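You operate a simulated robot arm through the tools that you are given. There is no shell and no other tool. Be economical: measure what you need, move in short steps, check, and stop when the job is done.

You are at the controls of a simulated robot arm. One attempt, no reset.

JOB
Close down the dip bench: basket up, lid shut, air off, rack tray wiped clean.
Fine: lid shut before the air goes off; pull the tray out; use the wipe from the tank bench and put it back; tray in; leave the air shutter. Where these are worked on the way, their far stop is far enough and under half their travel is too little: rack tray. What is to be rubbed or washed off counts as gone when no trace of it is left.

It is judged by the outcome, as a careful person would: the job done as asked, and still so three seconds after it is handed in. It fails if anything else is knocked over, pushed out of place, dropped, spilled or broken. A push-on lid holds only when it is set on centred and level and pressed home; a screw cap is set on level and turned clockwise until tight.

ROBOT AND FRAMES
A 6-joint arm with a two-finger parallel gripper on a trunk, on a base that drives. Base frame: it is fixed to the floor where the robot stands at the start and does not move with it; the origin is under the middle of the robot, x ahead of it, y to its left, z up. Units: cm, degrees, N and s.
With the tool pointing down near the work surface it reaches from about 18 to 84 cm from the robot's upright axis, wherever it stands. Its first joint turns from -166.0 to 166.0 degrees. Places, roughly: air shutter [80, 20, 90]; air switch [40, 40, 70]; rack tray [40, -30, 60]; tank [60, 30, 80]; tank lid [60, 40, 80]. Payload 3.91 kg.
The tool frame sits at the grasp point between the pads (the TCP): z along the fingers, y along the line on which they close. The tips reach 3 cm beyond it. The gripper opens to 11 cm. The fingers are 2 cm wide and 1 cm thick; the gripper's body (4.8 by 11.2 cm) begins 5.5 cm behind the TCP.
Orientation is that of the tool frame in the base frame, as [roll, pitch, yaw] about the fixed x, y, z axes, in that order (R = Rz(yaw) Ry(pitch) Rx(roll)). With the fingers straight down and closing along the base's y, the tool's x points along the base's -x, its y along +y and its z along -z.

CONTROLS
- The arm moves only by the tool send_rows. Its argument "moves" is a list of rows, each a list of 6 numbers: the shift along the base's x, y, z in m, then the turn, a rotation vector about the base's x, y, z in degrees. In form: [[tx, ty, tz, ax, ay, az], ...]. A call has 1 to 10 rows; each row shifts and turns the commanded pose from where the row before left it. "hand" is the gripper command, from -1 (fully open) to 1 (shut), values between in proportion, set as the call begins (left out, the last holds). Rows are played at 5 a second. More than 5 cm and 8.6 degrees between two rows, or a gripper value outside its range, and nothing of the call is played. A pose out of reach is approached as far as the arm can. The call stops where the force on the tool passes 90 N (or 10 N more than at its start, if that is more) or the arm is blocked; 0.2 s more then pass. Each finger travels about 10.8 cm/s and halts on what it meets, pressing with about 37 N; the grip force reading is that of the motor and also rises with nothing between the fingers. The clock runs only during rows and for 0.2 s after the last one: add rows that do not move to give the fingers time. It gives the time, the measured TCP pose, the force on the tool (base axes), the opening and the grip force at its end, in the units of the frame above (readings bear some noise), with the torque about the TCP (base axes, N m) and any sound that the robot's microphone picked up.
- Cameras (640 x 400 px; columns grow to the right, rows downward): "scene" is now at [-8.89, 2.86, 140.02]; the picture's right is [0.21, -0.98, 0.00], its down [-0.71, -0.15, -0.68] and it looks along [0.67, 0.14, -0.73] (base axes); focal length 250 px, centre (320, 200). "wrist" rides on the gripper at [7.7, 0.7, -11.4] in the tool frame; the picture's right is [-0.09, 1.00, 0.00], its down [-0.80, -0.07, -0.59] and it looks along [-0.59, -0.05, 0.80] (tool axes); focal length 270 px, centre (320, 200). There is no depth. A picture from a camera that has moved, and an enlarged one, comes with that camera's place and axes in the base frame and with its lens. The place of the scene camera against the robot may be out by one fixed shift of up to 1.8 cm in any direction.
- capture(camera): a new picture of that camera. The clock stands still meanwhile.
- slide_trunk(by): slides the trunk up (or, below 0, down) by that many cm; the arm and the scene camera ride with it, the base frame stays. It gives what a move gives, with no picture.
- base_move(legs): drives the robot by 1 to 6 legs, each [ahead, left, turn to the left] in cm, cm and degrees, along the robot's own axes; the way and the turn of a leg run together, so that a leg with both is an arc; at most 150 cm and 180 degrees a leg. The arm and the cameras ride along, it lands a little off, and it stops where it bumps. It gives what a move gives.
- head_to(pan, tilt): turns the head with the scene camera to pan (to the left, within 86 degrees either way) and tilt (down, from -29 to 69), counted from straight ahead of the robot. It gives what a move gives.
- enlarge(camera, box): a new picture of the part [left, top, right, bottom] of that camera's present view, enlarged. The clock stands still meanwhile.
- finish_job(): hands the job in; it is judged then, once.

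Go step by step. Nothing tells you exact positions but the pictures and the camera data: compare them with the known pose of the tool, close in by small moves and look again before you grip or let go. The budget is 120 turns and 78 pictures, counting those below and the enlarged ones. Unless the task says otherwise, let go and move clear before handing in, and close with one line.

The tools are called after "Emit:" as name(argument=value, ...) on one line, values as JSON. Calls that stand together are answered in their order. send_rows: Moves the arm, as the interface text tells. Its arguments: {"type":"object","properties":{"moves":{"type":"array","items":{"type":"array","items":{"type":"number"}}},"hand":{"type":"number"}},"required":["moves"]} The other tools are called the same way: slide_trunk (by) slides the trunk up or down; base_move (legs) drives the base; head_to (pan, tilt) turns the head that bears the scene camera; capture (camera) takes a picture; enlarge (camera, box) takes an enlarged picture of a part of a camera's view; finish_job () hands the job in.

At the start:

```text
clock: 0.0
tool_pos: [44.9, -13.68, 107.4]
tool_rot: [180.0, 0.0, -179.9]
force: [0.6, -0.1, 0.2]
moment: [0.0, -0.02, 0.01]
opening: 11.0
grip_force: 0.0
trunk travel left (down, up): [-35.0, 19.0]
robot x, y, heading: [-0.26, -0.02, -0.1]
head pan, tilt: [11.9, 46.9]
```

scene: 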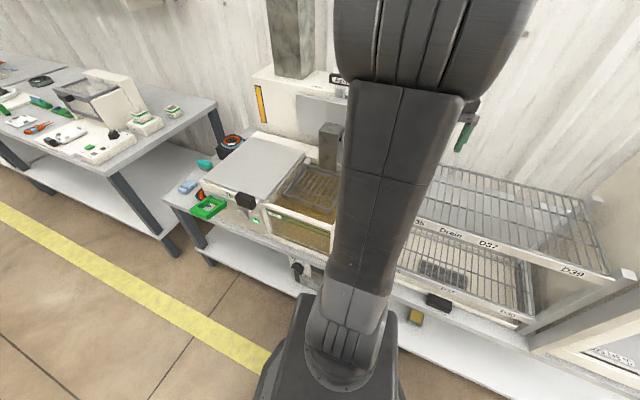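
wrist: 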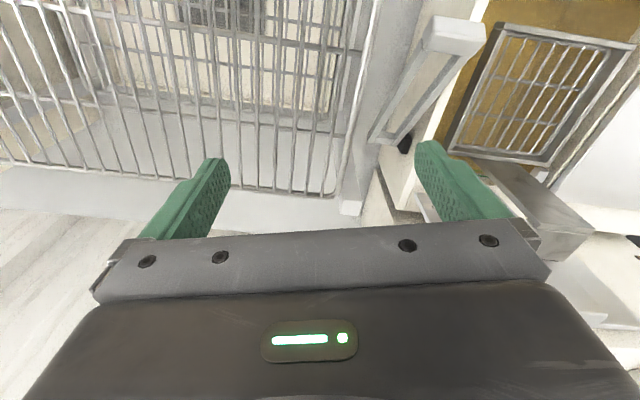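

The arm hides much of the bench: tank with basket in the middle-left, rack with tray on the right. I take enlarged views of both sides first.

Emit:
enlarge(camera="scene", box=[160, 60, 360, 290])

Emit:
enlarge(camera="scene", box=[380, 140, 640, 360])

```text
1.74 times, centred on (260, 175) of scene
camera zoom: at [-8.89, 2.86, 140.02], right [0.21, -0.98, 0.0], down [-0.71, -0.15, -0.68], along [0.67, 0.14, -0.73], focal length 435 px, centre (424, 244)
```

zoom: 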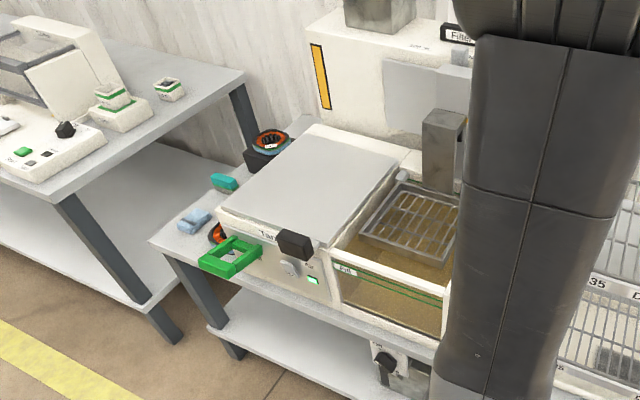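

```text
1.82 times, centred on (510, 250) of scene
camera zoom: at [-8.89, 2.86, 140.02], right [0.21, -0.98, 0.0], down [-0.71, -0.15, -0.68], along [0.67, 0.14, -0.73], focal length 455 px, centre (-26, 109)
```

zoom: 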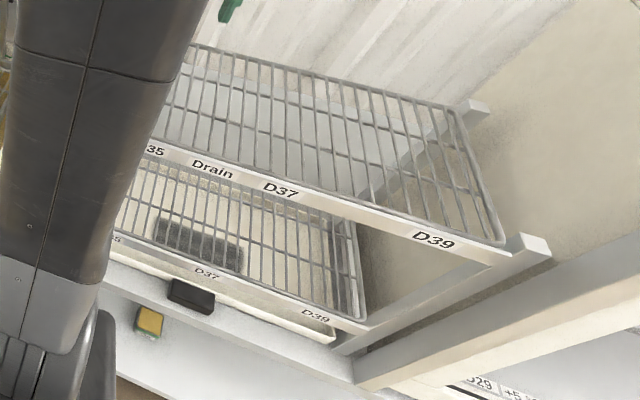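

The arm covers the tank's right side; I swing the tool to the right to see the tank.

Emit:
send_rows(moves=[[-0.02, -0.045, 0.0, 0, 0, 0], [-0.02, -0.045, 0.0, 0, 0, 0], [-0.02, -0.045, 0.0, 0, 0, 0], [-0.02, -0.045, 0.0, 0, 0, 0], [-0.02, -0.045, 0.0, 0, 0, 0], [-0.02, -0.045, 0.0, 0, 0, 0], [-0.02, -0.045, 0.0, 0, 0, 0]])

Emit:
head_to(pan=25, tilt=40)

Emit:
capture(camera="scene")

```text
clock: 1.6
tool_pos: [30.92, -45.24, 107.51]
tool_rot: [180.0, -0.1, 180.0]
force: [-0.3, 0.0, -0.4]
moment: [0.01, 0.0, 0.01]
opening: 11.03
grip_force: 0.1
trunk travel left (down, up): [-35.0, 19.0]
robot x, y, heading: [-0.16, -0.05, -0.1]
head pan, tilt: [11.9, 46.9]
```

```text
clock: 2.4
tool_pos: [31.12, -44.99, 107.63]
tool_rot: [-180.0, -0.1, -180.0]
force: [-0.1, -0.6, 0.2]
moment: [0.01, -0.01, 0.0]
opening: 10.99
grip_force: 0.1
trunk travel left (down, up): [-35.0, 19.0]
robot x, y, heading: [0.11, 0.22, -0.0]
head pan, tilt: [25.0, 40.0]
```

```text
73 pictures are left
camera scene: at [-8.99, 4.8, 141.01], right [0.42, -0.91, 0.0], down [-0.58, -0.27, -0.77], along [0.69, 0.32, -0.64], focal length 250 px, centre (320, 200)
```

scene: 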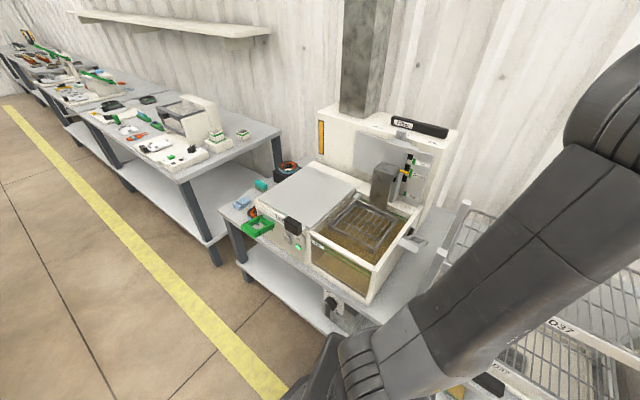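

Emit:
enlarge(camera="scene", box=[220, 90, 470, 246])

Emit:
enlarge(camera="scene", box=[225, 165, 445, 310])

Emit:
enlarge(camera="scene", box=[380, 120, 470, 190])

```text
2.56 times, centred on (345, 168) of scene
camera zoom: at [-8.99, 4.8, 141.01], right [0.42, -0.91, 0.0], down [-0.58, -0.27, -0.77], along [0.69, 0.32, -0.64], focal length 641 px, centre (256, 282)
```

zoom: 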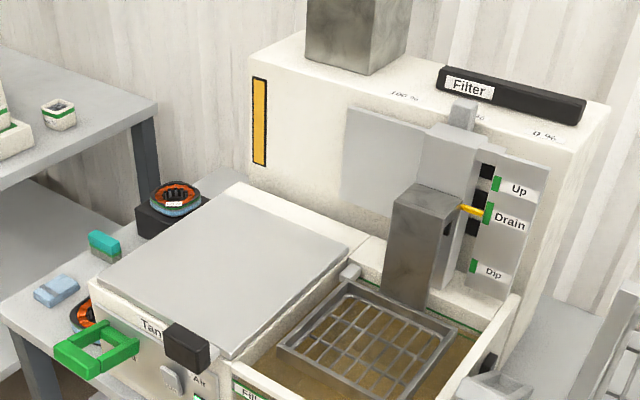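

```text
2.76 times, centred on (335, 238) of scene
camera zoom: at [-8.99, 4.8, 141.01], right [0.42, -0.91, 0.0], down [-0.58, -0.27, -0.77], along [0.69, 0.32, -0.64], focal length 691 px, centre (279, 97)
```

zoom: 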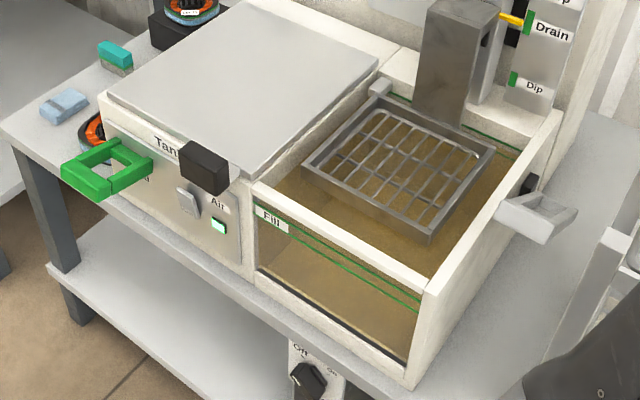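

```text
5.71 times, centred on (425, 155) of scene
camera zoom: at [-8.99, 4.8, 141.01], right [0.42, -0.91, 0.0], down [-0.58, -0.27, -0.77], along [0.69, 0.32, -0.64], focal length 1431 px, centre (-280, 457)
```

zoom: 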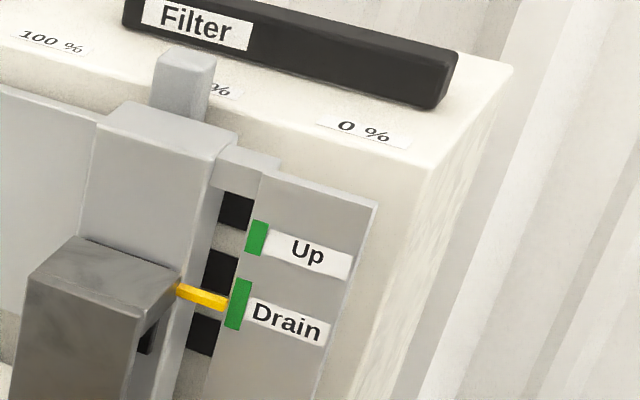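

The basket pointer is at "Drain"; the lid seems to slide right over the tank; the air switch is on the front with a green lamp. I look at the small items and the lever in more detail.

Emit:
enlarge(camera="scene", box=[228, 170, 308, 220])

Emit:
enlarge(camera="scene", box=[350, 140, 450, 260])

Emit:
enlarge(camera="scene", box=[265, 205, 345, 315])

```text
8.00 times, centred on (268, 195) of scene
camera zoom: at [-8.99, 4.8, 141.01], right [0.42, -0.91, 0.0], down [-0.58, -0.27, -0.77], along [0.69, 0.32, -0.64], focal length 2003 px, centre (736, 240)
```

zoom: 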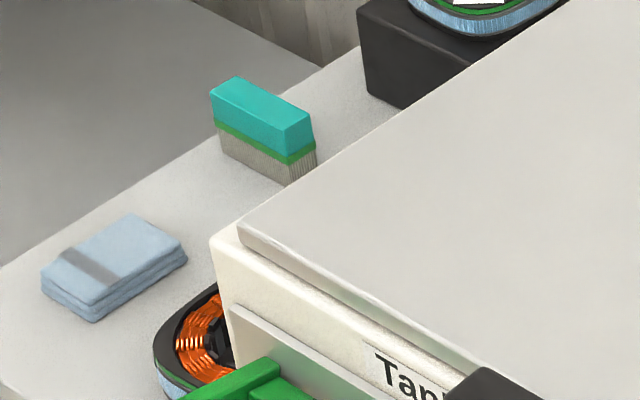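

```text
3.33 times, centred on (400, 200) of scene
camera zoom: at [-8.99, 4.8, 141.01], right [0.42, -0.91, 0.0], down [-0.58, -0.27, -0.77], along [0.69, 0.32, -0.64], focal length 835 px, centre (53, 200)
```

zoom: 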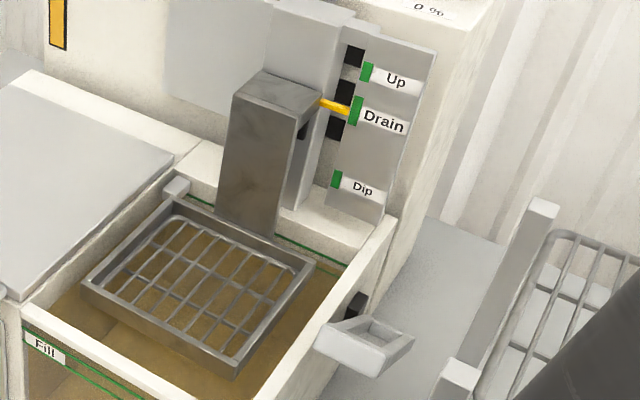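

```text
3.64 times, centred on (305, 260) of scene
camera zoom: at [-8.99, 4.8, 141.01], right [0.42, -0.91, 0.0], down [-0.58, -0.27, -0.77], along [0.69, 0.32, -0.64], focal length 910 px, centre (374, -18)
```

zoom: 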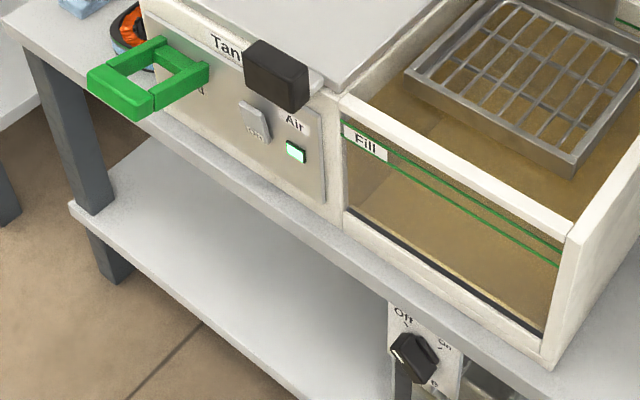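

The light-blue folded cloth must be the wipe (teal is a brush). I bring the wrist camera around to inspect the tank's front and levers.

Emit:
send_rows(moves=[[0, 0.05, 0.0, 0, 0, 0], [0, 0.05, 0.0, 0, 0, 0], [0, 0.05, 0.0, 0, 0, 0], [0, 0.05, 0.0, 0, 0, 0], [0, 0.05, 0.0, 0, 0, 0], [0, 0.05, 0.0, 0, 0, 0], [0, 0.05, 0.0, 0, 0, 0], [0, 0.05, 0.0, 0, 0, 0], [0, 0.05, 0.0, 0, 0, 0], [0, 0.05, 0.0, 0, 0, 0]])

Emit:
send_rows(moves=[[0, 0.05, 0.0, 0, 0, 0], [0, 0.05, 0.0, 0, 0, 0], [0, 0.05, 0.0, 0, 0, 0], [0, 0.05, 0.0, 0, 0, 0], [0, 0.05, -0.02, 0, 0, 0], [0, 0.05, -0.03, 0, 0, 0]])

Emit:
capture(camera="wrist")

Emit:
head_to(pan=-15, tilt=45)

Emit:
capture(camera="scene")

```text
clock: 4.5
tool_pos: [30.75, 4.99, 107.21]
tool_rot: [180.0, -0.1, 179.9]
force: [-0.5, 0.2, 0.2]
moment: [-0.01, 0.01, 0.01]
opening: 10.97
grip_force: 0.0
trunk travel left (down, up): [-35.0, 19.0]
robot x, y, heading: [0.07, 0.26, -0.1]
head pan, tilt: [25.0, 40.0]
```

```text
refused: row 5 steps farther than a row can; nothing moved
```

```text
66 pictures are left
camera wrist: at [23.08, 5.69, 118.75], right [0.09, 1.0, 0.0], down [0.8, -0.07, 0.59], along [0.59, -0.05, -0.8], focal length 270 px, centre (320, 200)
```

wrist: 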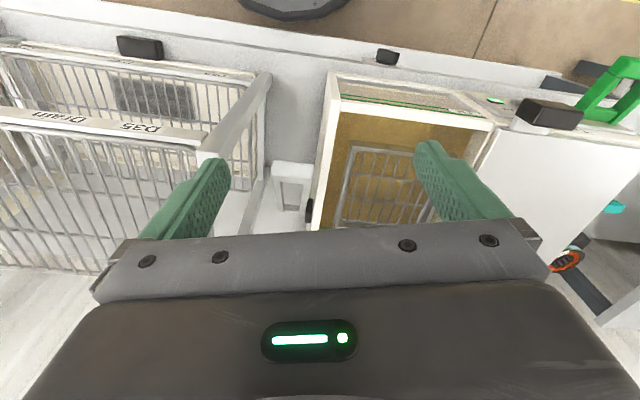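

```text
clock: 5.6
tool_pos: [30.71, 4.9, 107.23]
tool_rot: [-180.0, -0.1, 180.0]
force: [-0.2, 0.3, 1.1]
moment: [0.0, -0.01, 0.0]
opening: 11.0
grip_force: 0.1
trunk travel left (down, up): [-35.0, 19.0]
robot x, y, heading: [-0.07, 0.18, -0.2]
head pan, tilt: [-15.0, 45.0]
```

```text
65 pictures are left
camera scene: at [-8.85, -0.88, 140.29], right [-0.26, -0.97, 0.0], down [-0.68, 0.18, -0.71], along [0.68, -0.18, -0.71], focal length 250 px, centre (320, 200)
```

scene: 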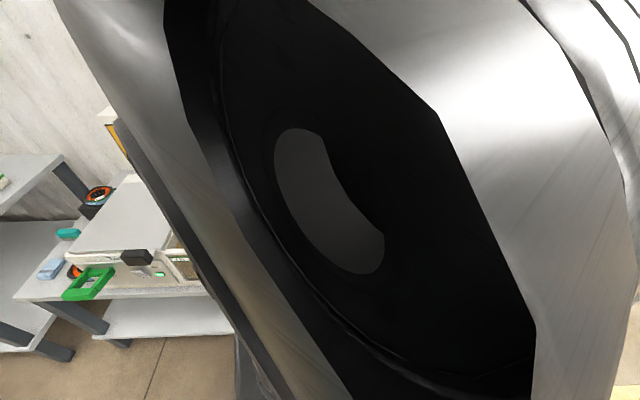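

Arm moves left so the rack is seen by the head camera and the wrist sees the tank.

Emit:
send_rows(moves=[[0, 0.05, 0.0, 0, 0, 0], [0, 0.05, 0.0, 0, 0, 0], [0, 0.05, 0.0, 0, 0, 0], [0, 0.05, 0.0, 0, 0, 0], [0, 0.05, 0, 0, 0, 0], [0, 0.05, 0, 0, 0, 0], [0, 0.05, 0, 0, 0, 0]])

Emit:
capture(camera="wrist")

Emit:
capture(camera="scene")

```text
clock: 7.2
tool_pos: [30.84, 40.06, 107.44]
tool_rot: [-180.0, 0.0, -179.9]
force: [0.4, -0.1, 0.4]
moment: [0.01, 0.02, -0.03]
opening: 11.02
grip_force: 0.0
trunk travel left (down, up): [-35.0, 19.0]
robot x, y, heading: [0.11, -0.05, -0.1]
head pan, tilt: [-15.0, 45.0]
```

```text
64 pictures are left
camera wrist: at [23.21, 40.83, 118.94], right [0.09, 1.0, 0.0], down [0.8, -0.07, 0.59], along [0.59, -0.05, -0.8], focal length 270 px, centre (320, 200)
```

wrist: 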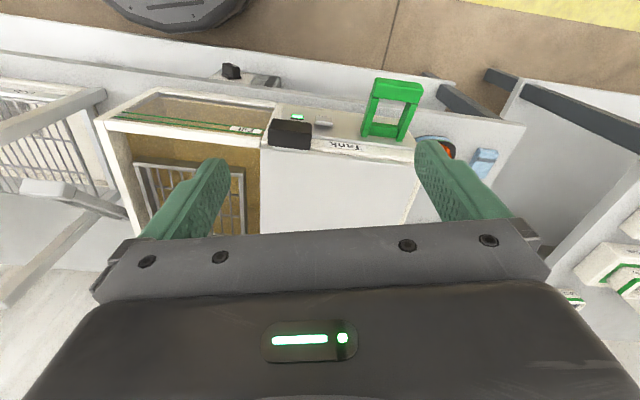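

```text
63 pictures are left
camera scene: at [-8.83, -0.83, 140.29], right [-0.26, -0.97, 0.0], down [-0.68, 0.18, -0.71], along [0.68, -0.18, -0.71], focal length 250 px, centre (320, 200)
```

scene: 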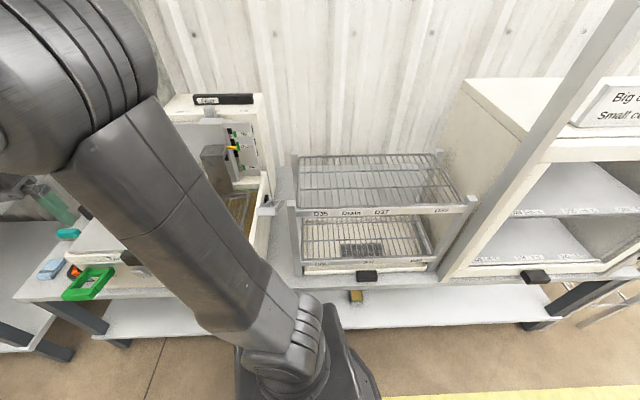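

Emit:
enlarge(camera="scene", box=[285, 180, 455, 310])

Emit:
enlarge(camera="wrist", box=[200, 50, 520, 210])

Emit:
enlarge(camera="scene", box=[185, 85, 315, 245])

```text
3.08 times, centred on (370, 245) of scene
camera zoom: at [-8.83, -0.83, 140.29], right [-0.26, -0.97, 0.0], down [-0.68, 0.18, -0.71], along [0.68, -0.18, -0.71], focal length 770 px, centre (166, 62)
```

zoom: 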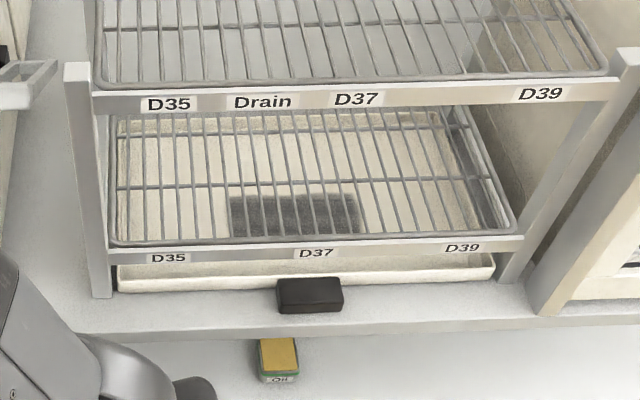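

```text
2.00 times, centred on (360, 130) of wrist
camera zoom: at [23.21, 40.83, 118.94], right [0.09, 1.0, 0.0], down [0.8, -0.07, 0.59], along [0.59, -0.05, -0.8], focal length 541 px, centre (240, 340)
```

zoom: 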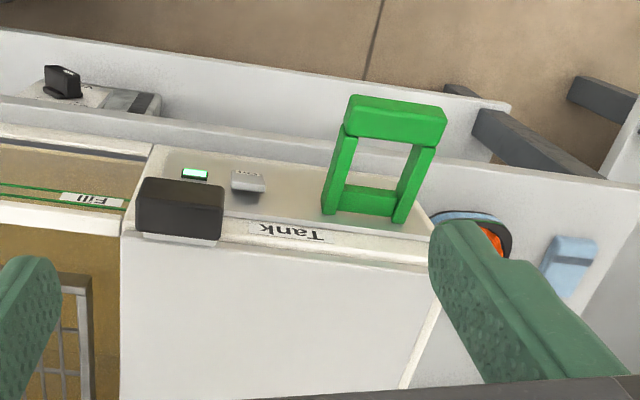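

```text
2.50 times, centred on (250, 165) of scene
camera zoom: at [-8.83, -0.83, 140.29], right [-0.26, -0.97, 0.0], down [-0.68, 0.18, -0.71], along [0.68, -0.18, -0.71], focal length 626 px, centre (495, 288)
```

zoom: 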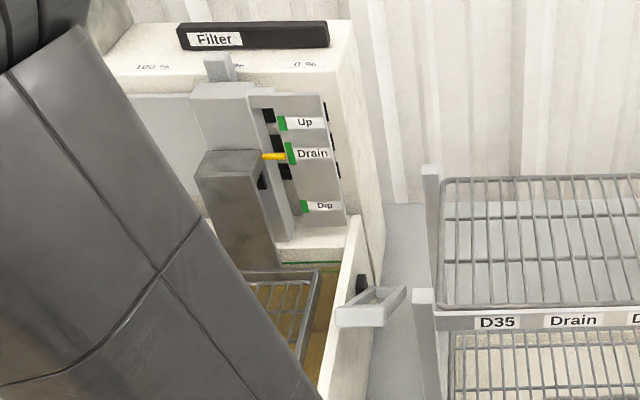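

I need a more frontal view of the tank's front panel, so I tilt the tool forward and lower it.

Emit:
send_rows(moves=[[-0.017, 0, -0.043, 0, -7.5, 0], [-0.017, 0, -0.043, 0, -7.5, 0], [-0.017, 0, -0.043, 0, -7.5, 0], [-0.017, 0, -0.043, 0, -7.5, 0], [0, 0, 0, 0, 0, 0]])

Emit:
capture(camera="wrist")

Emit:
enlarge(camera="wrist", box=[140, 40, 500, 220])

```text
clock: 8.4
tool_pos: [23.46, 40.16, 90.02]
tool_rot: [-180.0, 30.0, -179.9]
force: [-0.2, 0.1, 0.0]
moment: [0.0, -0.03, 0.01]
opening: 11.01
grip_force: 0.1
trunk travel left (down, up): [-35.0, 19.0]
robot x, y, heading: [0.17, -0.22, -0.1]
head pan, tilt: [-15.0, 45.0]
```

```text
59 pictures are left
camera wrist: at [11.17, 40.79, 96.07], right [0.08, 1.0, 0.04], down [0.4, -0.07, 0.92], along [0.92, -0.05, -0.4], focal length 270 px, centre (320, 200)
```

wrist: 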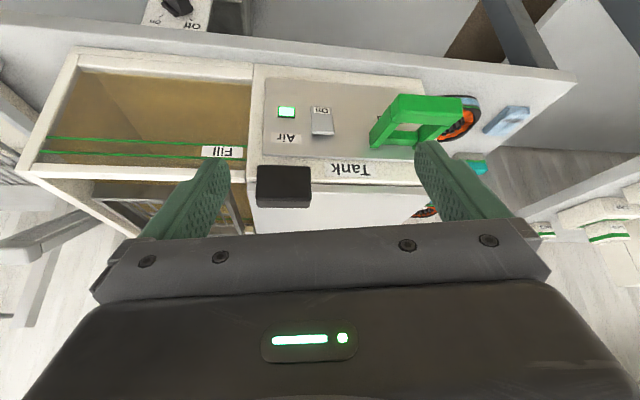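

```text
1.78 times, centred on (320, 130) of wrist
camera zoom: at [11.17, 40.79, 96.07], right [0.08, 1.0, 0.04], down [0.4, -0.07, 0.92], along [0.92, -0.05, -0.4], focal length 480 px, centre (320, 324)
```

zoom: 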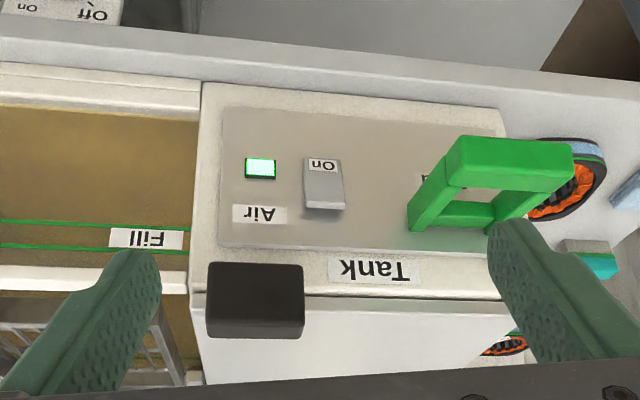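

The air rocker is "On" with the lamp lit. A label is hidden behind the green handle; I shift the camera to read it.

Emit:
send_rows(moves=[[0, -0.04, 0.02, 0, 0, 0], [0, -0.04, 0.02, 0, 0, 0], [0, -0.04, 0.02, 0, 0, 0], [0, -0.04, 0.02, 0, 0, 0]])

Emit:
enlarge(camera="wrist", box=[320, 40, 560, 190])

```text
clock: 9.4
tool_pos: [23.88, 24.34, 98.36]
tool_rot: [-180.0, 30.0, 179.9]
force: [-0.5, 0.0, 0.0]
moment: [0.0, -0.03, -0.02]
opening: 10.98
grip_force: 0.1
trunk travel left (down, up): [-35.0, 19.0]
robot x, y, heading: [0.29, 0.11, 0.1]
head pan, tilt: [-15.0, 45.0]
```

```text
2.67 times, centred on (440, 115) of wrist
camera zoom: at [11.6, 25.03, 104.38], right [0.08, 1.0, 0.04], down [0.4, -0.07, 0.92], along [0.91, -0.05, -0.4], focal length 721 px, centre (0, 427)
```

zoom: 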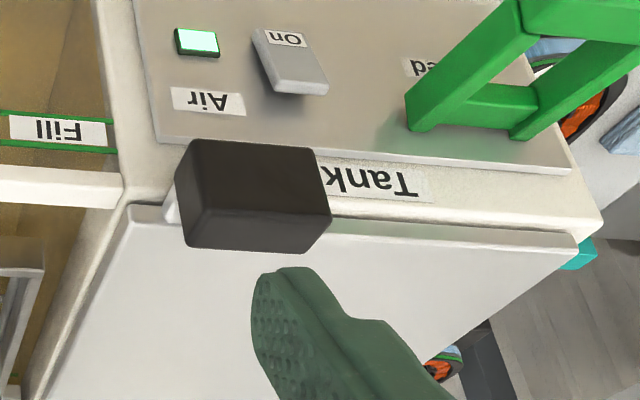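

The green handle is a "…ed" (feed) lever, not ours. Now look closely at the loop right of the tank and the basket column.

Emit:
send_rows(moves=[[0, -0.045, 0.002, 0, 0, 0], [0, -0.045, 0.002, 0, 0, 0], [0.02, -0.045, 0, 0, 0, 0], [0.035, -0.035, 0, 0, 0, 0], [0.035, -0.035, 0, 0, 0, 0], [0.035, -0.035, 0, 0, 0, 0], [0, -0.02, 0, 0, 0, 0]])

Emit:
capture(camera="wrist")

Emit:
enlarge(camera="wrist", box=[230, 40, 470, 190])

```text
clock: 11.0
tool_pos: [36.54, -1.76, 98.61]
tool_rot: [-180.0, 30.0, -179.9]
force: [-0.2, -0.1, -0.4]
moment: [-0.02, 0.01, 0.02]
opening: 11.01
grip_force: 0.0
trunk travel left (down, up): [-35.0, 19.0]
robot x, y, heading: [-0.03, -0.23, 0.0]
head pan, tilt: [-15.0, 45.0]
```

```text
56 pictures are left
camera wrist: at [24.23, -1.12, 104.71], right [0.08, 1.0, 0.04], down [0.4, -0.07, 0.92], along [0.92, -0.05, -0.4], focal length 270 px, centre (320, 200)
```

wrist: 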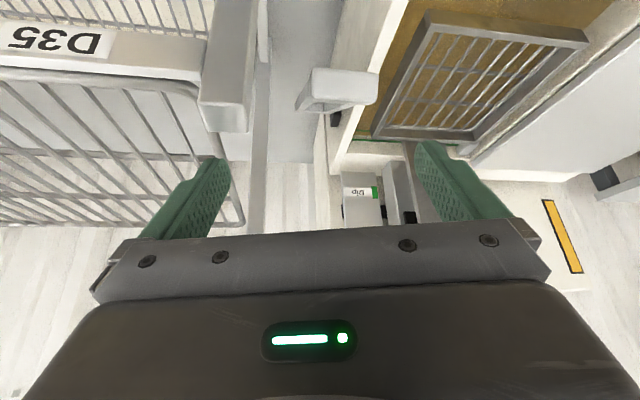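

```text
2.67 times, centred on (350, 115) of wrist
camera zoom: at [24.23, -1.12, 104.71], right [0.08, 1.0, 0.04], down [0.4, -0.07, 0.92], along [0.92, -0.05, -0.4], focal length 721 px, centre (240, 427)
```

zoom: 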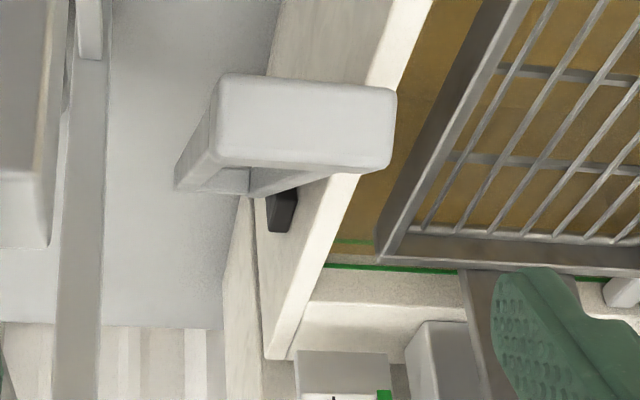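

The loop looks like a lever with a hub on the tank's right wall. I rotate the wrist to look at it from the right side.

Emit:
send_rows(moves=[[0.01, -0.01, 0.01, 0, 0, 7.5], [0.01, -0.01, 0.01, 0, 0, 7.5], [0.01, -0.01, 0, 0, 0, 7.5], [0.01, -0.01, 0, 0, 0, 7.5], [0.01, -0.01, 0, 0, 0, 7.5], [0, 0, 0, 0, 0, 7.5], [0, 0, 0, 0, 0, 0]])

Emit:
capture(camera="wrist")

```text
clock: 12.6
tool_pos: [41.71, -7.03, 100.57]
tool_rot: [-179.9, 30.1, -135.0]
force: [0.2, 0.5, 0.1]
moment: [-0.01, 0.0, -0.03]
opening: 11.01
grip_force: 0.0
trunk travel left (down, up): [-35.0, 19.0]
robot x, y, heading: [-0.25, -0.02, -0.0]
head pan, tilt: [-15.0, 45.0]
```

```text
54 pictures are left
camera wrist: at [32.49, -15.27, 106.7], right [-0.65, 0.76, 0.04], down [0.33, 0.23, 0.92], along [0.68, 0.61, -0.4], focal length 270 px, centre (320, 200)
```

wrist: 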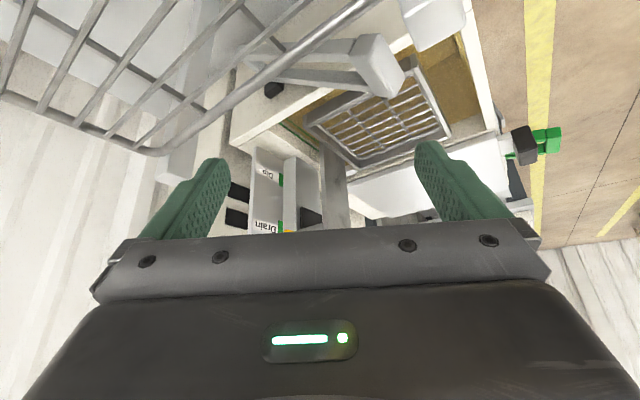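

Emit:
enlarge(camera="wrist", box=[200, 0, 460, 160])

```text
2.46 times, centred on (330, 80) of wrist
camera zoom: at [32.49, -15.27, 106.7], right [-0.65, 0.76, 0.04], down [0.33, 0.23, 0.92], along [0.68, 0.61, -0.4], focal length 665 px, centre (295, 495)
```

zoom: 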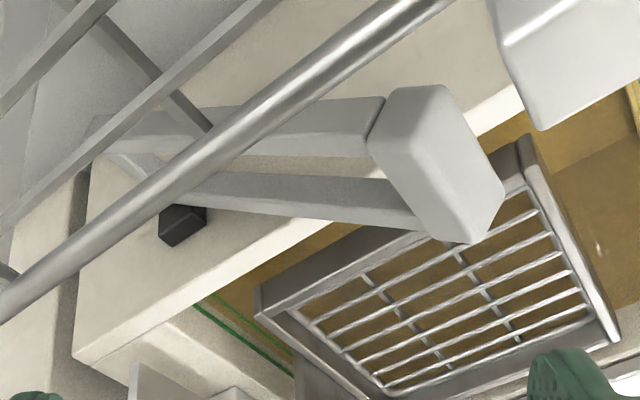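

The lever's grip bar is near [41, 0, 87], with arms going back/down along the tank's right wall; it likely works the basket. I turn the tool to close along x above that bar and check.

Emit:
send_rows(moves=[[0, 0.02, 0.02, 0, 0, -8.4], [0, 0.02, 0.02, 0, 0, -8.4], [0, 0.02, 0, 0, 0, -8.4], [0, 0.02, 0, 0, 0, -8.4], [0, 0, 0, 0, 0, -8.4], [0, 0, 0, 0, 0, -8.4], [0, 0, 0, 0, 0, -8.4], [0, 0, 0, 0, 0, -8.4]])

Emit:
send_rows(moves=[[0, 0, 0, 0, 0, -8.4], [0, 0, 0, 0, 0, -8.4], [0, 0, 0, 0, 0, -8.4], [0, 0, 0, 0, 0, -8.4], [0, 0, 0, 0, 0, -8.4], [0, 0, 0, 0, 0, -8.4], [0, 0, 0, 0, 0, -8.4], [0, 0, 0, 0, 0, -8.4], [0, 0, 0, 0, 0, -0.6]])

Emit:
send_rows(moves=[[0, 0, 0, 7.5, 0, 0], [0, 0, 0, 7.5, 0, 0], [0, 0, 0, 7.5, 0, 0], [0, 0, 0, 7.5, 0, 0], [0, 0, 0, 0, 0, 0]])

Emit:
capture(camera="wrist")

```text
clock: 14.4
tool_pos: [41.81, 0.96, 104.62]
tool_rot: [-180.0, 30.0, 157.8]
force: [0.3, -0.3, -0.7]
moment: [0.0, 0.03, 0.0]
opening: 11.02
grip_force: 0.1
trunk travel left (down, up): [-35.0, 19.0]
robot x, y, heading: [0.33, -0.06, -0.2]
head pan, tilt: [-15.0, 45.0]
```

```text
clock: 16.4
tool_pos: [41.78, 1.11, 104.53]
tool_rot: [-180.0, 30.0, 89.9]
force: [0.0, -0.4, -0.3]
moment: [-0.03, 0.02, 0.02]
opening: 10.99
grip_force: 0.1
trunk travel left (down, up): [-35.0, 19.0]
robot x, y, heading: [-0.02, 0.27, 0.2]
head pan, tilt: [-15.0, 45.0]
```

```text
clock: 17.6
tool_pos: [41.63, 0.9, 104.51]
tool_rot: [180.0, -0.1, 90.0]
force: [0.3, 0.2, 0.0]
moment: [0.03, -0.02, 0.01]
opening: 11.0
grip_force: 0.0
trunk travel left (down, up): [-35.0, 19.0]
robot x, y, heading: [0.06, 0.24, 0.1]
head pan, tilt: [-15.0, 45.0]
```

```text
52 pictures are left
camera wrist: at [42.38, 8.63, 116.02], right [1.0, -0.09, 0.0], down [-0.07, -0.8, 0.59], along [-0.05, -0.59, -0.8], focal length 270 px, centre (320, 200)
```

wrist: 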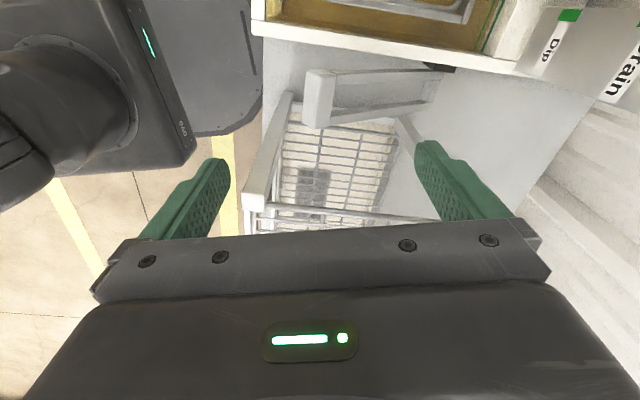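

Emit:
enlarge(camera="wrist", box=[270, 20, 480, 160])

```text
2.86 times, centred on (375, 90) of wrist
camera zoom: at [42.38, 8.63, 116.02], right [1.0, -0.09, 0.0], down [-0.07, -0.8, 0.59], along [-0.05, -0.59, -0.8], focal length 772 px, centre (163, 514)
```

zoom: 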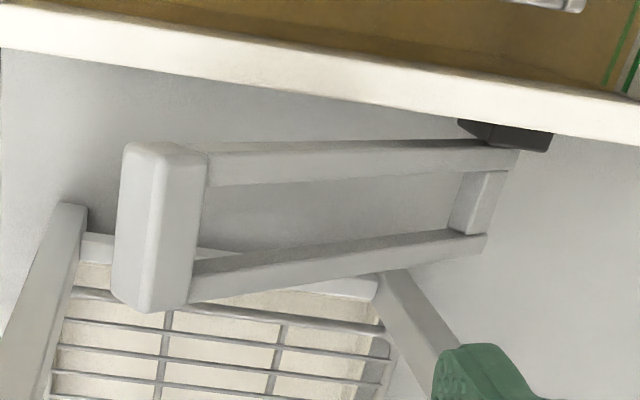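

The lever loop hinges at a black hub on the wall; grip bar at about [41.5, 0.3, 87]. I lower the open fingers around the bar.

Emit:
send_rows(moves=[[0, -0.004, -0.045, 0, 0, 0], [0, 0, -0.045, 0, 0, 0], [0, 0, -0.04, 0, 0, 0], [0, 0, 0, 0, 0, 0]])

Emit:
capture(camera="wrist")

```text
clock: 18.6
tool_pos: [41.96, 0.41, 91.52]
tool_rot: [180.0, 0.0, 90.0]
force: [0.5, -0.5, -0.3]
moment: [0.03, -0.01, -0.02]
opening: 10.98
grip_force: 0.0
trunk travel left (down, up): [-35.0, 19.0]
robot x, y, heading: [-0.19, -0.18, 0.3]
head pan, tilt: [-15.0, 45.0]
```

```text
50 pictures are left
camera wrist: at [42.54, 8.14, 103.08], right [1.0, -0.09, 0.0], down [-0.07, -0.8, 0.59], along [-0.05, -0.59, -0.8], focal length 270 px, centre (320, 200)
```

wrist: 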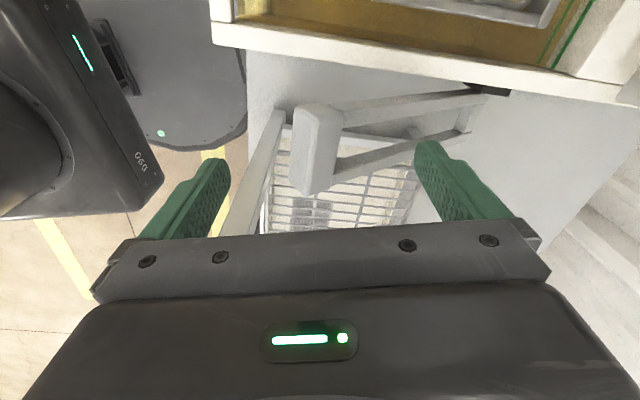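

Emit:
send_rows(moves=[[0, 0.002, -0.02, 0, 0, 0], [0, 0, -0.02, 0, 0, 0], [0, 0, 0, 0, 0, 0]])

Emit:
send_rows(hand=1, moves=[[0, 0, 0, 0, 0, 0], [0, 0, 0, 0, 0, 0], [0, 0, 0, 0, 0, 0], [0, 0, 0, 0, 0, 0]])

Emit:
capture(camera="wrist")

```text
clock: 19.4
tool_pos: [41.64, 0.71, 87.6]
tool_rot: [-180.0, 0.0, 89.9]
force: [0.7, -1.0, 0.7]
moment: [0.01, 0.02, 0.03]
opening: 11.01
grip_force: 0.1
trunk travel left (down, up): [-35.0, 19.0]
robot x, y, heading: [-0.32, 0.15, 0.2]
head pan, tilt: [-15.0, 45.0]
```

```text
clock: 20.4
tool_pos: [41.62, 0.61, 87.56]
tool_rot: [-179.9, 0.0, 89.9]
force: [-12.8, 1.5, -4.5]
moment: [-0.36, 0.71, -1.09]
opening: 3.83
grip_force: 44.9
trunk travel left (down, up): [-35.0, 19.0]
robot x, y, heading: [-0.09, -0.26, -0.1]
head pan, tilt: [-15.0, 45.0]
```

```text
49 pictures are left
camera wrist: at [42.28, 8.42, 99.03], right [1.0, -0.09, 0.0], down [-0.07, -0.8, 0.59], along [-0.06, -0.59, -0.8], focal length 270 px, centre (320, 200)
```

wrist: 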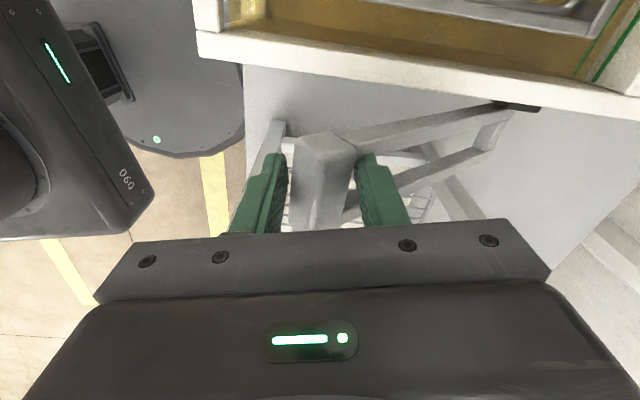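

The bar is gripped. I test a small upward swing of the lever and watch the force.

Emit:
send_rows(moves=[[0.004, 0, 0.006, 0, 2.1, 0], [0.004, 0, 0.006, 0, 2.1, 0], [0, 0, 0, 0, 0, 0]])

Emit:
head_to(pan=18, tilt=38)

Emit:
capture(camera="scene")

```text
clock: 21.2
tool_pos: [42.58, 0.63, 88.75]
tool_rot: [-175.8, -0.1, 89.9]
force: [-2.5, -20.7, -14.3]
moment: [0.35, -0.18, -1.54]
opening: 3.84
grip_force: 45.6
trunk travel left (down, up): [-35.0, 19.0]
robot x, y, heading: [-0.35, 0.09, -0.0]
head pan, tilt: [-15.0, 45.0]
```

```text
clock: 22.2
tool_pos: [42.56, 0.51, 88.86]
tool_rot: [-175.8, -0.1, 90.1]
force: [4.5, -30.4, -9.0]
moment: [-0.86, 0.37, -1.34]
opening: 3.84
grip_force: 45.4
trunk travel left (down, up): [-35.0, 19.0]
robot x, y, heading: [-0.24, -0.08, -0.1]
head pan, tilt: [18.0, 38.0]
```

```text
48 pictures are left
camera scene: at [-8.36, 3.53, 141.33], right [0.31, -0.95, 0.0], down [-0.59, -0.19, -0.79], along [0.75, 0.24, -0.62], focal length 250 px, centre (320, 200)
```

scene: 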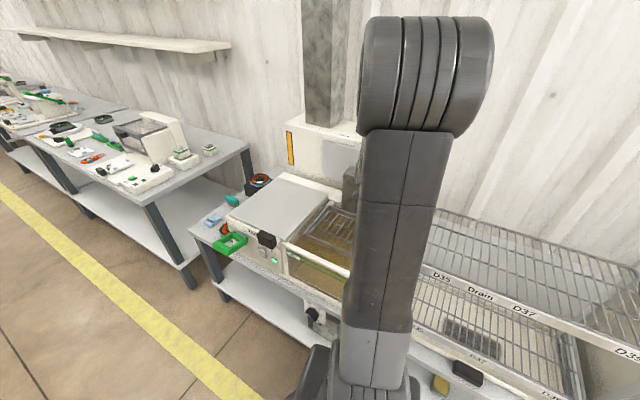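

Emit:
enlarge(camera="scene", box=[270, 150, 370, 290])

Emit:
capture(camera="wrist")

```text
2.86 times, centred on (320, 220) of scene
camera zoom: at [-8.36, 3.53, 141.33], right [0.31, -0.95, 0.0], down [-0.59, -0.19, -0.79], along [0.75, 0.24, -0.62], focal length 715 px, centre (320, 143)
```

zoom: 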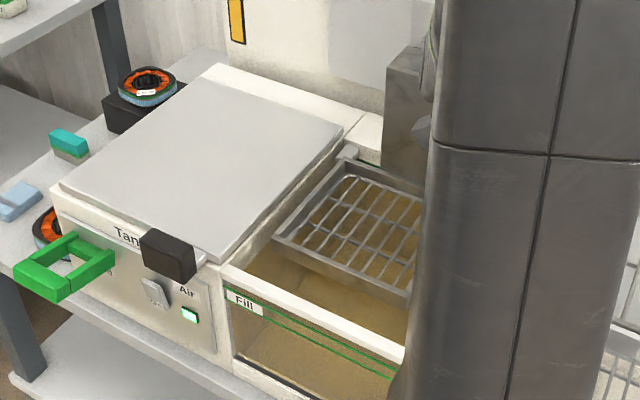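

```text
46 pictures are left
camera wrist: at [44.16, 8.18, 100.24], right [0.99, -0.09, -0.07], down [-0.03, -0.8, 0.6], along [-0.11, -0.59, -0.8], focal length 270 px, centre (320, 200)
```

wrist: 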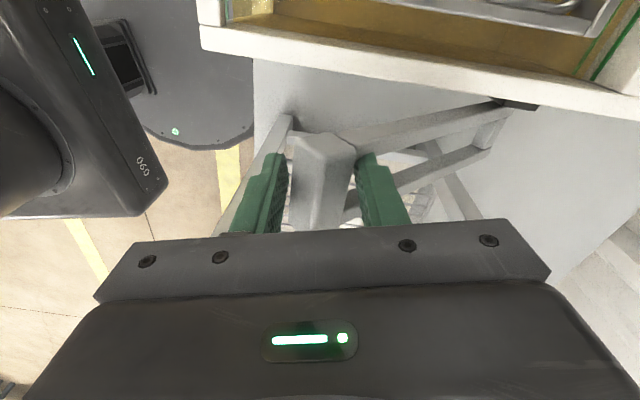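

Emit:
send_rows(moves=[[0.009, 0.001, 0.01, 0, 4, 0], [0.01, 0.001, 0.01, 0, 4, 0], [0.0105, 0, 0.009, 0, 4, 0], [0, 0, 0, 0, 0, 0]])

Emit:
capture(camera="wrist")

Emit:
enlarge(camera="scene", box=[270, 150, 370, 290])

```text
clock: 23.2
tool_pos: [45.48, 0.28, 91.57]
tool_rot: [-163.6, -0.1, 89.9]
force: [-4.9, -45.6, -27.9]
moment: [-0.39, 0.41, -1.83]
opening: 3.79
grip_force: 44.7
trunk travel left (down, up): [-35.0, 19.0]
robot x, y, heading: [0.24, -0.18, -0.1]
head pan, tilt: [18.0, 38.0]
```

```text
45 pictures are left
camera wrist: at [49.5, 7.98, 102.42], right [0.96, -0.09, -0.28], down [0.1, -0.8, 0.59], along [-0.28, -0.59, -0.76], focal length 270 px, centre (320, 200)
```

wrist: 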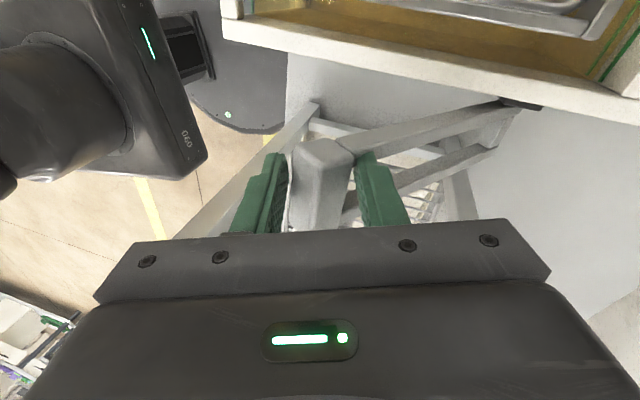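

```text
2.86 times, centred on (320, 220) of scene
camera zoom: at [-8.35, 3.33, 141.32], right [0.31, -0.95, 0.0], down [-0.59, -0.19, -0.79], along [0.75, 0.25, -0.62], focal length 715 px, centre (320, 143)
```

zoom: 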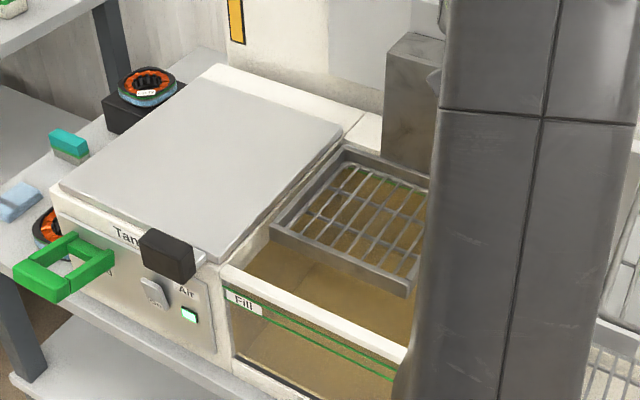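

Lifting the lever raises the basket. I keep swinging it up in small arcs, easing the sideways load.

Emit:
send_rows(moves=[[0.011, -0.003, 0.009, 0, 4, 0], [0.012, -0.002, 0.008, 0, 4, 0], [0.012, 0, 0.007, 0, 4, 0], [0, 0, 0, 0, 0, 0]])

Emit:
enlarge(camera="scene", box=[270, 110, 400, 290])

```text
clock: 24.2
tool_pos: [48.94, 0.39, 93.9]
tool_rot: [-151.7, -0.1, 90.1]
force: [-6.5, -23.6, -20.7]
moment: [-0.93, 0.6, -0.49]
opening: 3.69
grip_force: 45.3
trunk travel left (down, up): [-35.0, 19.0]
robot x, y, heading: [0.16, -0.03, 0.1]
head pan, tilt: [18.0, 38.0]
```

```text
2.22 times, centred on (335, 200) of scene
camera zoom: at [-8.4, 3.63, 141.33], right [0.31, -0.95, 0.0], down [-0.59, -0.19, -0.79], along [0.75, 0.25, -0.62], focal length 556 px, centre (287, 200)
```

zoom: 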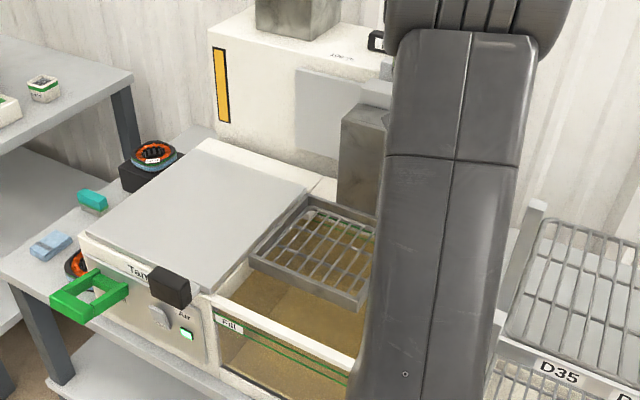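

Emit:
send_rows(moves=[[0.01, -0.001, 0.005, 0, 3, 0], [0.01, 0, 0.0045, 0, 3, 0], [0.01, 0, 0.004, 0, 3, 0], [0, 0, 0, 0, 0, 0]])

Emit:
head_to(pan=5, tilt=38)

Emit:
capture(camera="scene")

Emit:
capture(camera="wrist")

```text
clock: 25.2
tool_pos: [50.72, 0.64, 96.28]
tool_rot: [-142.7, 0.1, 90.3]
force: [-47.4, 21.1, 72.9]
moment: [0.25, 2.45, -1.52]
opening: 1.29
grip_force: 44.7
trunk travel left (down, up): [-35.0, 19.0]
robot x, y, heading: [0.01, 0.06, 0.1]
head pan, tilt: [18.0, 38.0]
```

```text
clock: 25.9
tool_pos: [50.91, 0.56, 96.17]
tool_rot: [-142.6, 0.2, 90.2]
force: [-37.0, 29.8, 91.0]
moment: [-0.2, 2.79, -1.1]
opening: 1.25
grip_force: 44.9
trunk travel left (down, up): [-35.0, 19.0]
robot x, y, heading: [-0.23, 0.07, 0.1]
head pan, tilt: [5.0, 38.0]
```

```text
42 pictures are left
camera scene: at [-9.21, 2.38, 141.28], right [0.09, -1.0, 0.0], down [-0.61, -0.06, -0.79], along [0.79, 0.07, -0.61], focal length 250 px, centre (320, 200)
```

scene: 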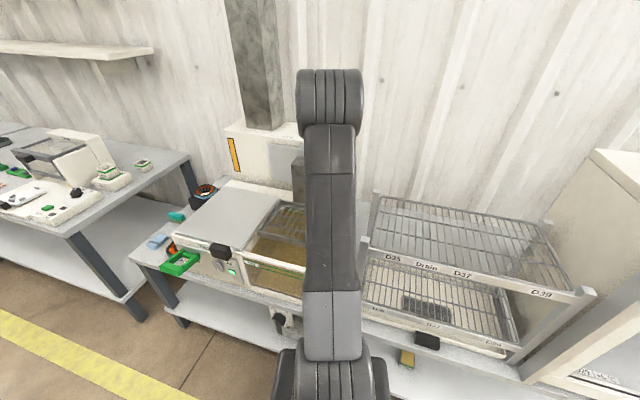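

```text
41 pictures are left
camera wrist: at [58.37, 8.37, 104.86], right [0.79, -0.09, -0.6], down [0.31, -0.8, 0.52], along [-0.53, -0.6, -0.61], focal length 270 px, centre (320, 200)
```

wrist: 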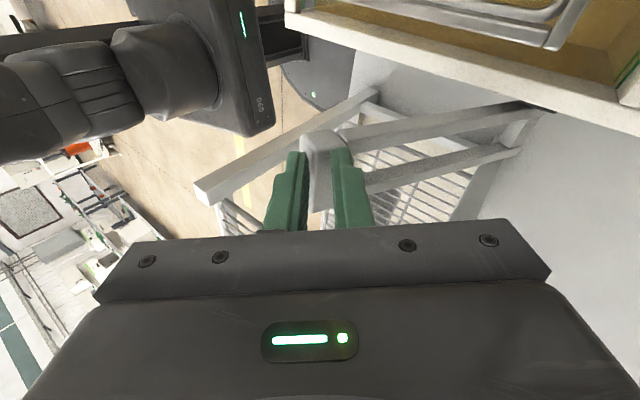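

The fingers are slipping off the bar's top edge, likely because the lever met its stop. I release, back off and look at the pointer.

Emit:
send_rows(hand=-1, moves=[[0, 0, 0, 0, 0, 0], [0, 0, 0, 0, 0, 0], [0, 0, 0, 0, 0, 0], [0, 0, 0, 0, 0, 0], [-0.02, 0, 0.03, 0, 0, 0], [-0.02, 0, 0.03, 0, 0, 0], [-0.03, 0, 0.03, 0, 0, 0], [-0.04, 0, 0.0, 0, 0, 0], [-0.04, 0, 0.0, 0, 0, 0]])

Emit:
capture(camera="wrist")

Emit:
capture(camera="scene")

```text
clock: 27.9
tool_pos: [37.08, 0.41, 104.26]
tool_rot: [-142.8, -0.1, 90.1]
force: [0.0, 0.3, 0.1]
moment: [0.0, 0.02, 0.01]
opening: 11.01
grip_force: 0.0
out of reach, approached as far as the arm can: row 7
trunk travel left (down, up): [-35.0, 19.0]
robot x, y, heading: [-0.26, 0.15, -0.3]
head pan, tilt: [5.0, 38.0]
```

```text
40 pictures are left
camera wrist: at [44.53, 8.24, 112.99], right [0.79, -0.09, -0.6], down [0.3, -0.8, 0.52], along [-0.53, -0.59, -0.61], focal length 270 px, centre (320, 200)
```

wrist: 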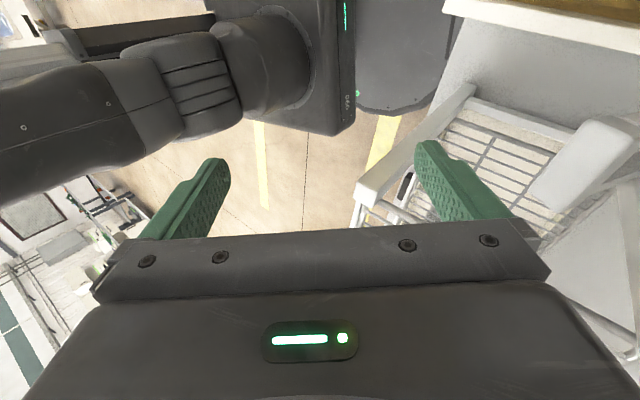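

```text
39 pictures are left
camera scene: at [-8.12, 1.98, 141.31], right [0.09, -1.0, 0.0], down [-0.61, -0.05, -0.79], along [0.79, 0.07, -0.62], focal length 250 px, centre (320, 200)
```

scene: 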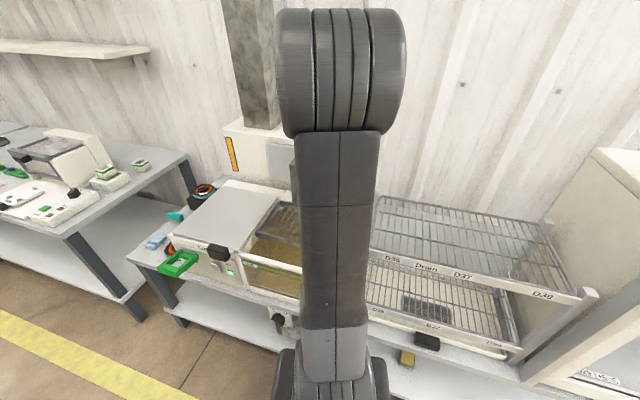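

I restore the tool to vertical and swing to the left with the default yaw, then check the pointer.

Emit:
send_rows(moves=[[0, 0.03, 0.005, 0, -7.4, 0], [0, 0.04, 0.0, 0, -7.5, 0], [0, 0.04, 0.0, 0, -7.5, 0], [-0.02, 0.04, 0.0, 0, -7.4, 0], [-0.02, 0.04, 0.0, 0, -7.4, 0], [-0.02, 0.04, 0, 0, 0, 8.4], [-0.01, 0.04, 0, 0, 0, 8.4], [0, 0.04, 0, 0, 0, 8.4], [0, 0.04, 0, 0, 0, 8.4], [0, 0.04, 0, 0, 0, 8.4]])

Emit:
send_rows(moves=[[0, 0, 0, 0, 0, 8.4], [0, 0, 0, 0, 0, 8.4], [0, 0, 0, 0, 0, 8.4], [0, 0, 0, 0, 0, 8.4], [0, 0, 0, 0, 0, 8.4], [0, 0, 0, 0, 0, 6.0]])

Emit:
head_to(pan=0, tilt=45)

Emit:
enlarge(camera="scene", box=[180, 50, 400, 250])

Emit:
capture(camera="wrist")

```text
clock: 30.1
tool_pos: [29.65, 39.15, 104.66]
tool_rot: [-180.0, -0.1, 132.2]
force: [-0.2, 0.4, -0.2]
moment: [0.01, 0.02, 0.0]
opening: 11.02
grip_force: 0.1
trunk travel left (down, up): [-35.0, 19.0]
robot x, y, heading: [-0.16, -0.03, 0.1]
head pan, tilt: [5.0, 38.0]
```

```text
clock: 31.6
tool_pos: [29.64, 39.33, 104.54]
tool_rot: [180.0, 0.0, -179.8]
force: [-0.5, -0.3, 0.0]
moment: [-0.03, 0.04, -0.01]
opening: 11.01
grip_force: 0.2
trunk travel left (down, up): [-35.0, 19.0]
robot x, y, heading: [-0.09, 0.16, -0.0]
head pan, tilt: [5.0, 38.0]
```

```text
clock: 32.2
tool_pos: [29.62, 39.38, 104.48]
tool_rot: [180.0, 0.0, 180.0]
force: [0.3, 0.1, 0.0]
moment: [0.0, -0.02, 0.0]
opening: 10.99
grip_force: 0.0
trunk travel left (down, up): [-35.0, 19.0]
robot x, y, heading: [0.02, 0.2, 0.1]
head pan, tilt: [0.0, 45.0]
```

```text
2.00 times, centred on (290, 150) of scene
camera zoom: at [-8.56, 1.23, 140.29], right [0.0, -1.0, 0.0], down [-0.71, 0.0, -0.71], along [0.71, 0.0, -0.71], focal length 501 px, centre (380, 300)
```

zoom: 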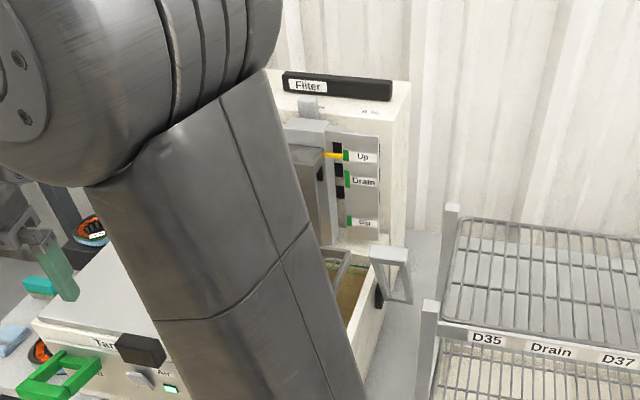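

```text
37 pictures are left
camera wrist: at [22.05, 40.05, 116.01], right [0.09, 1.0, 0.0], down [0.8, -0.07, 0.59], along [0.59, -0.05, -0.8], focal length 270 px, centre (320, 200)
```

wrist: 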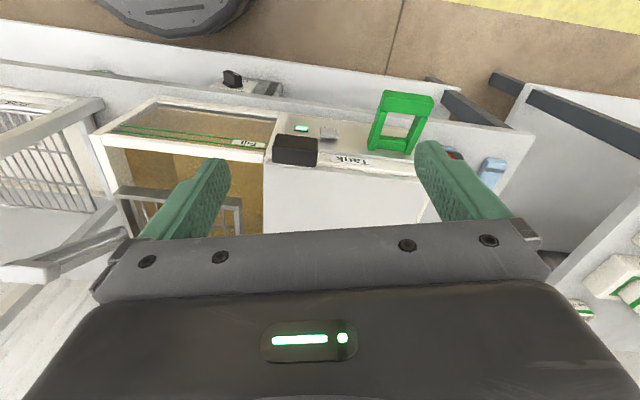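

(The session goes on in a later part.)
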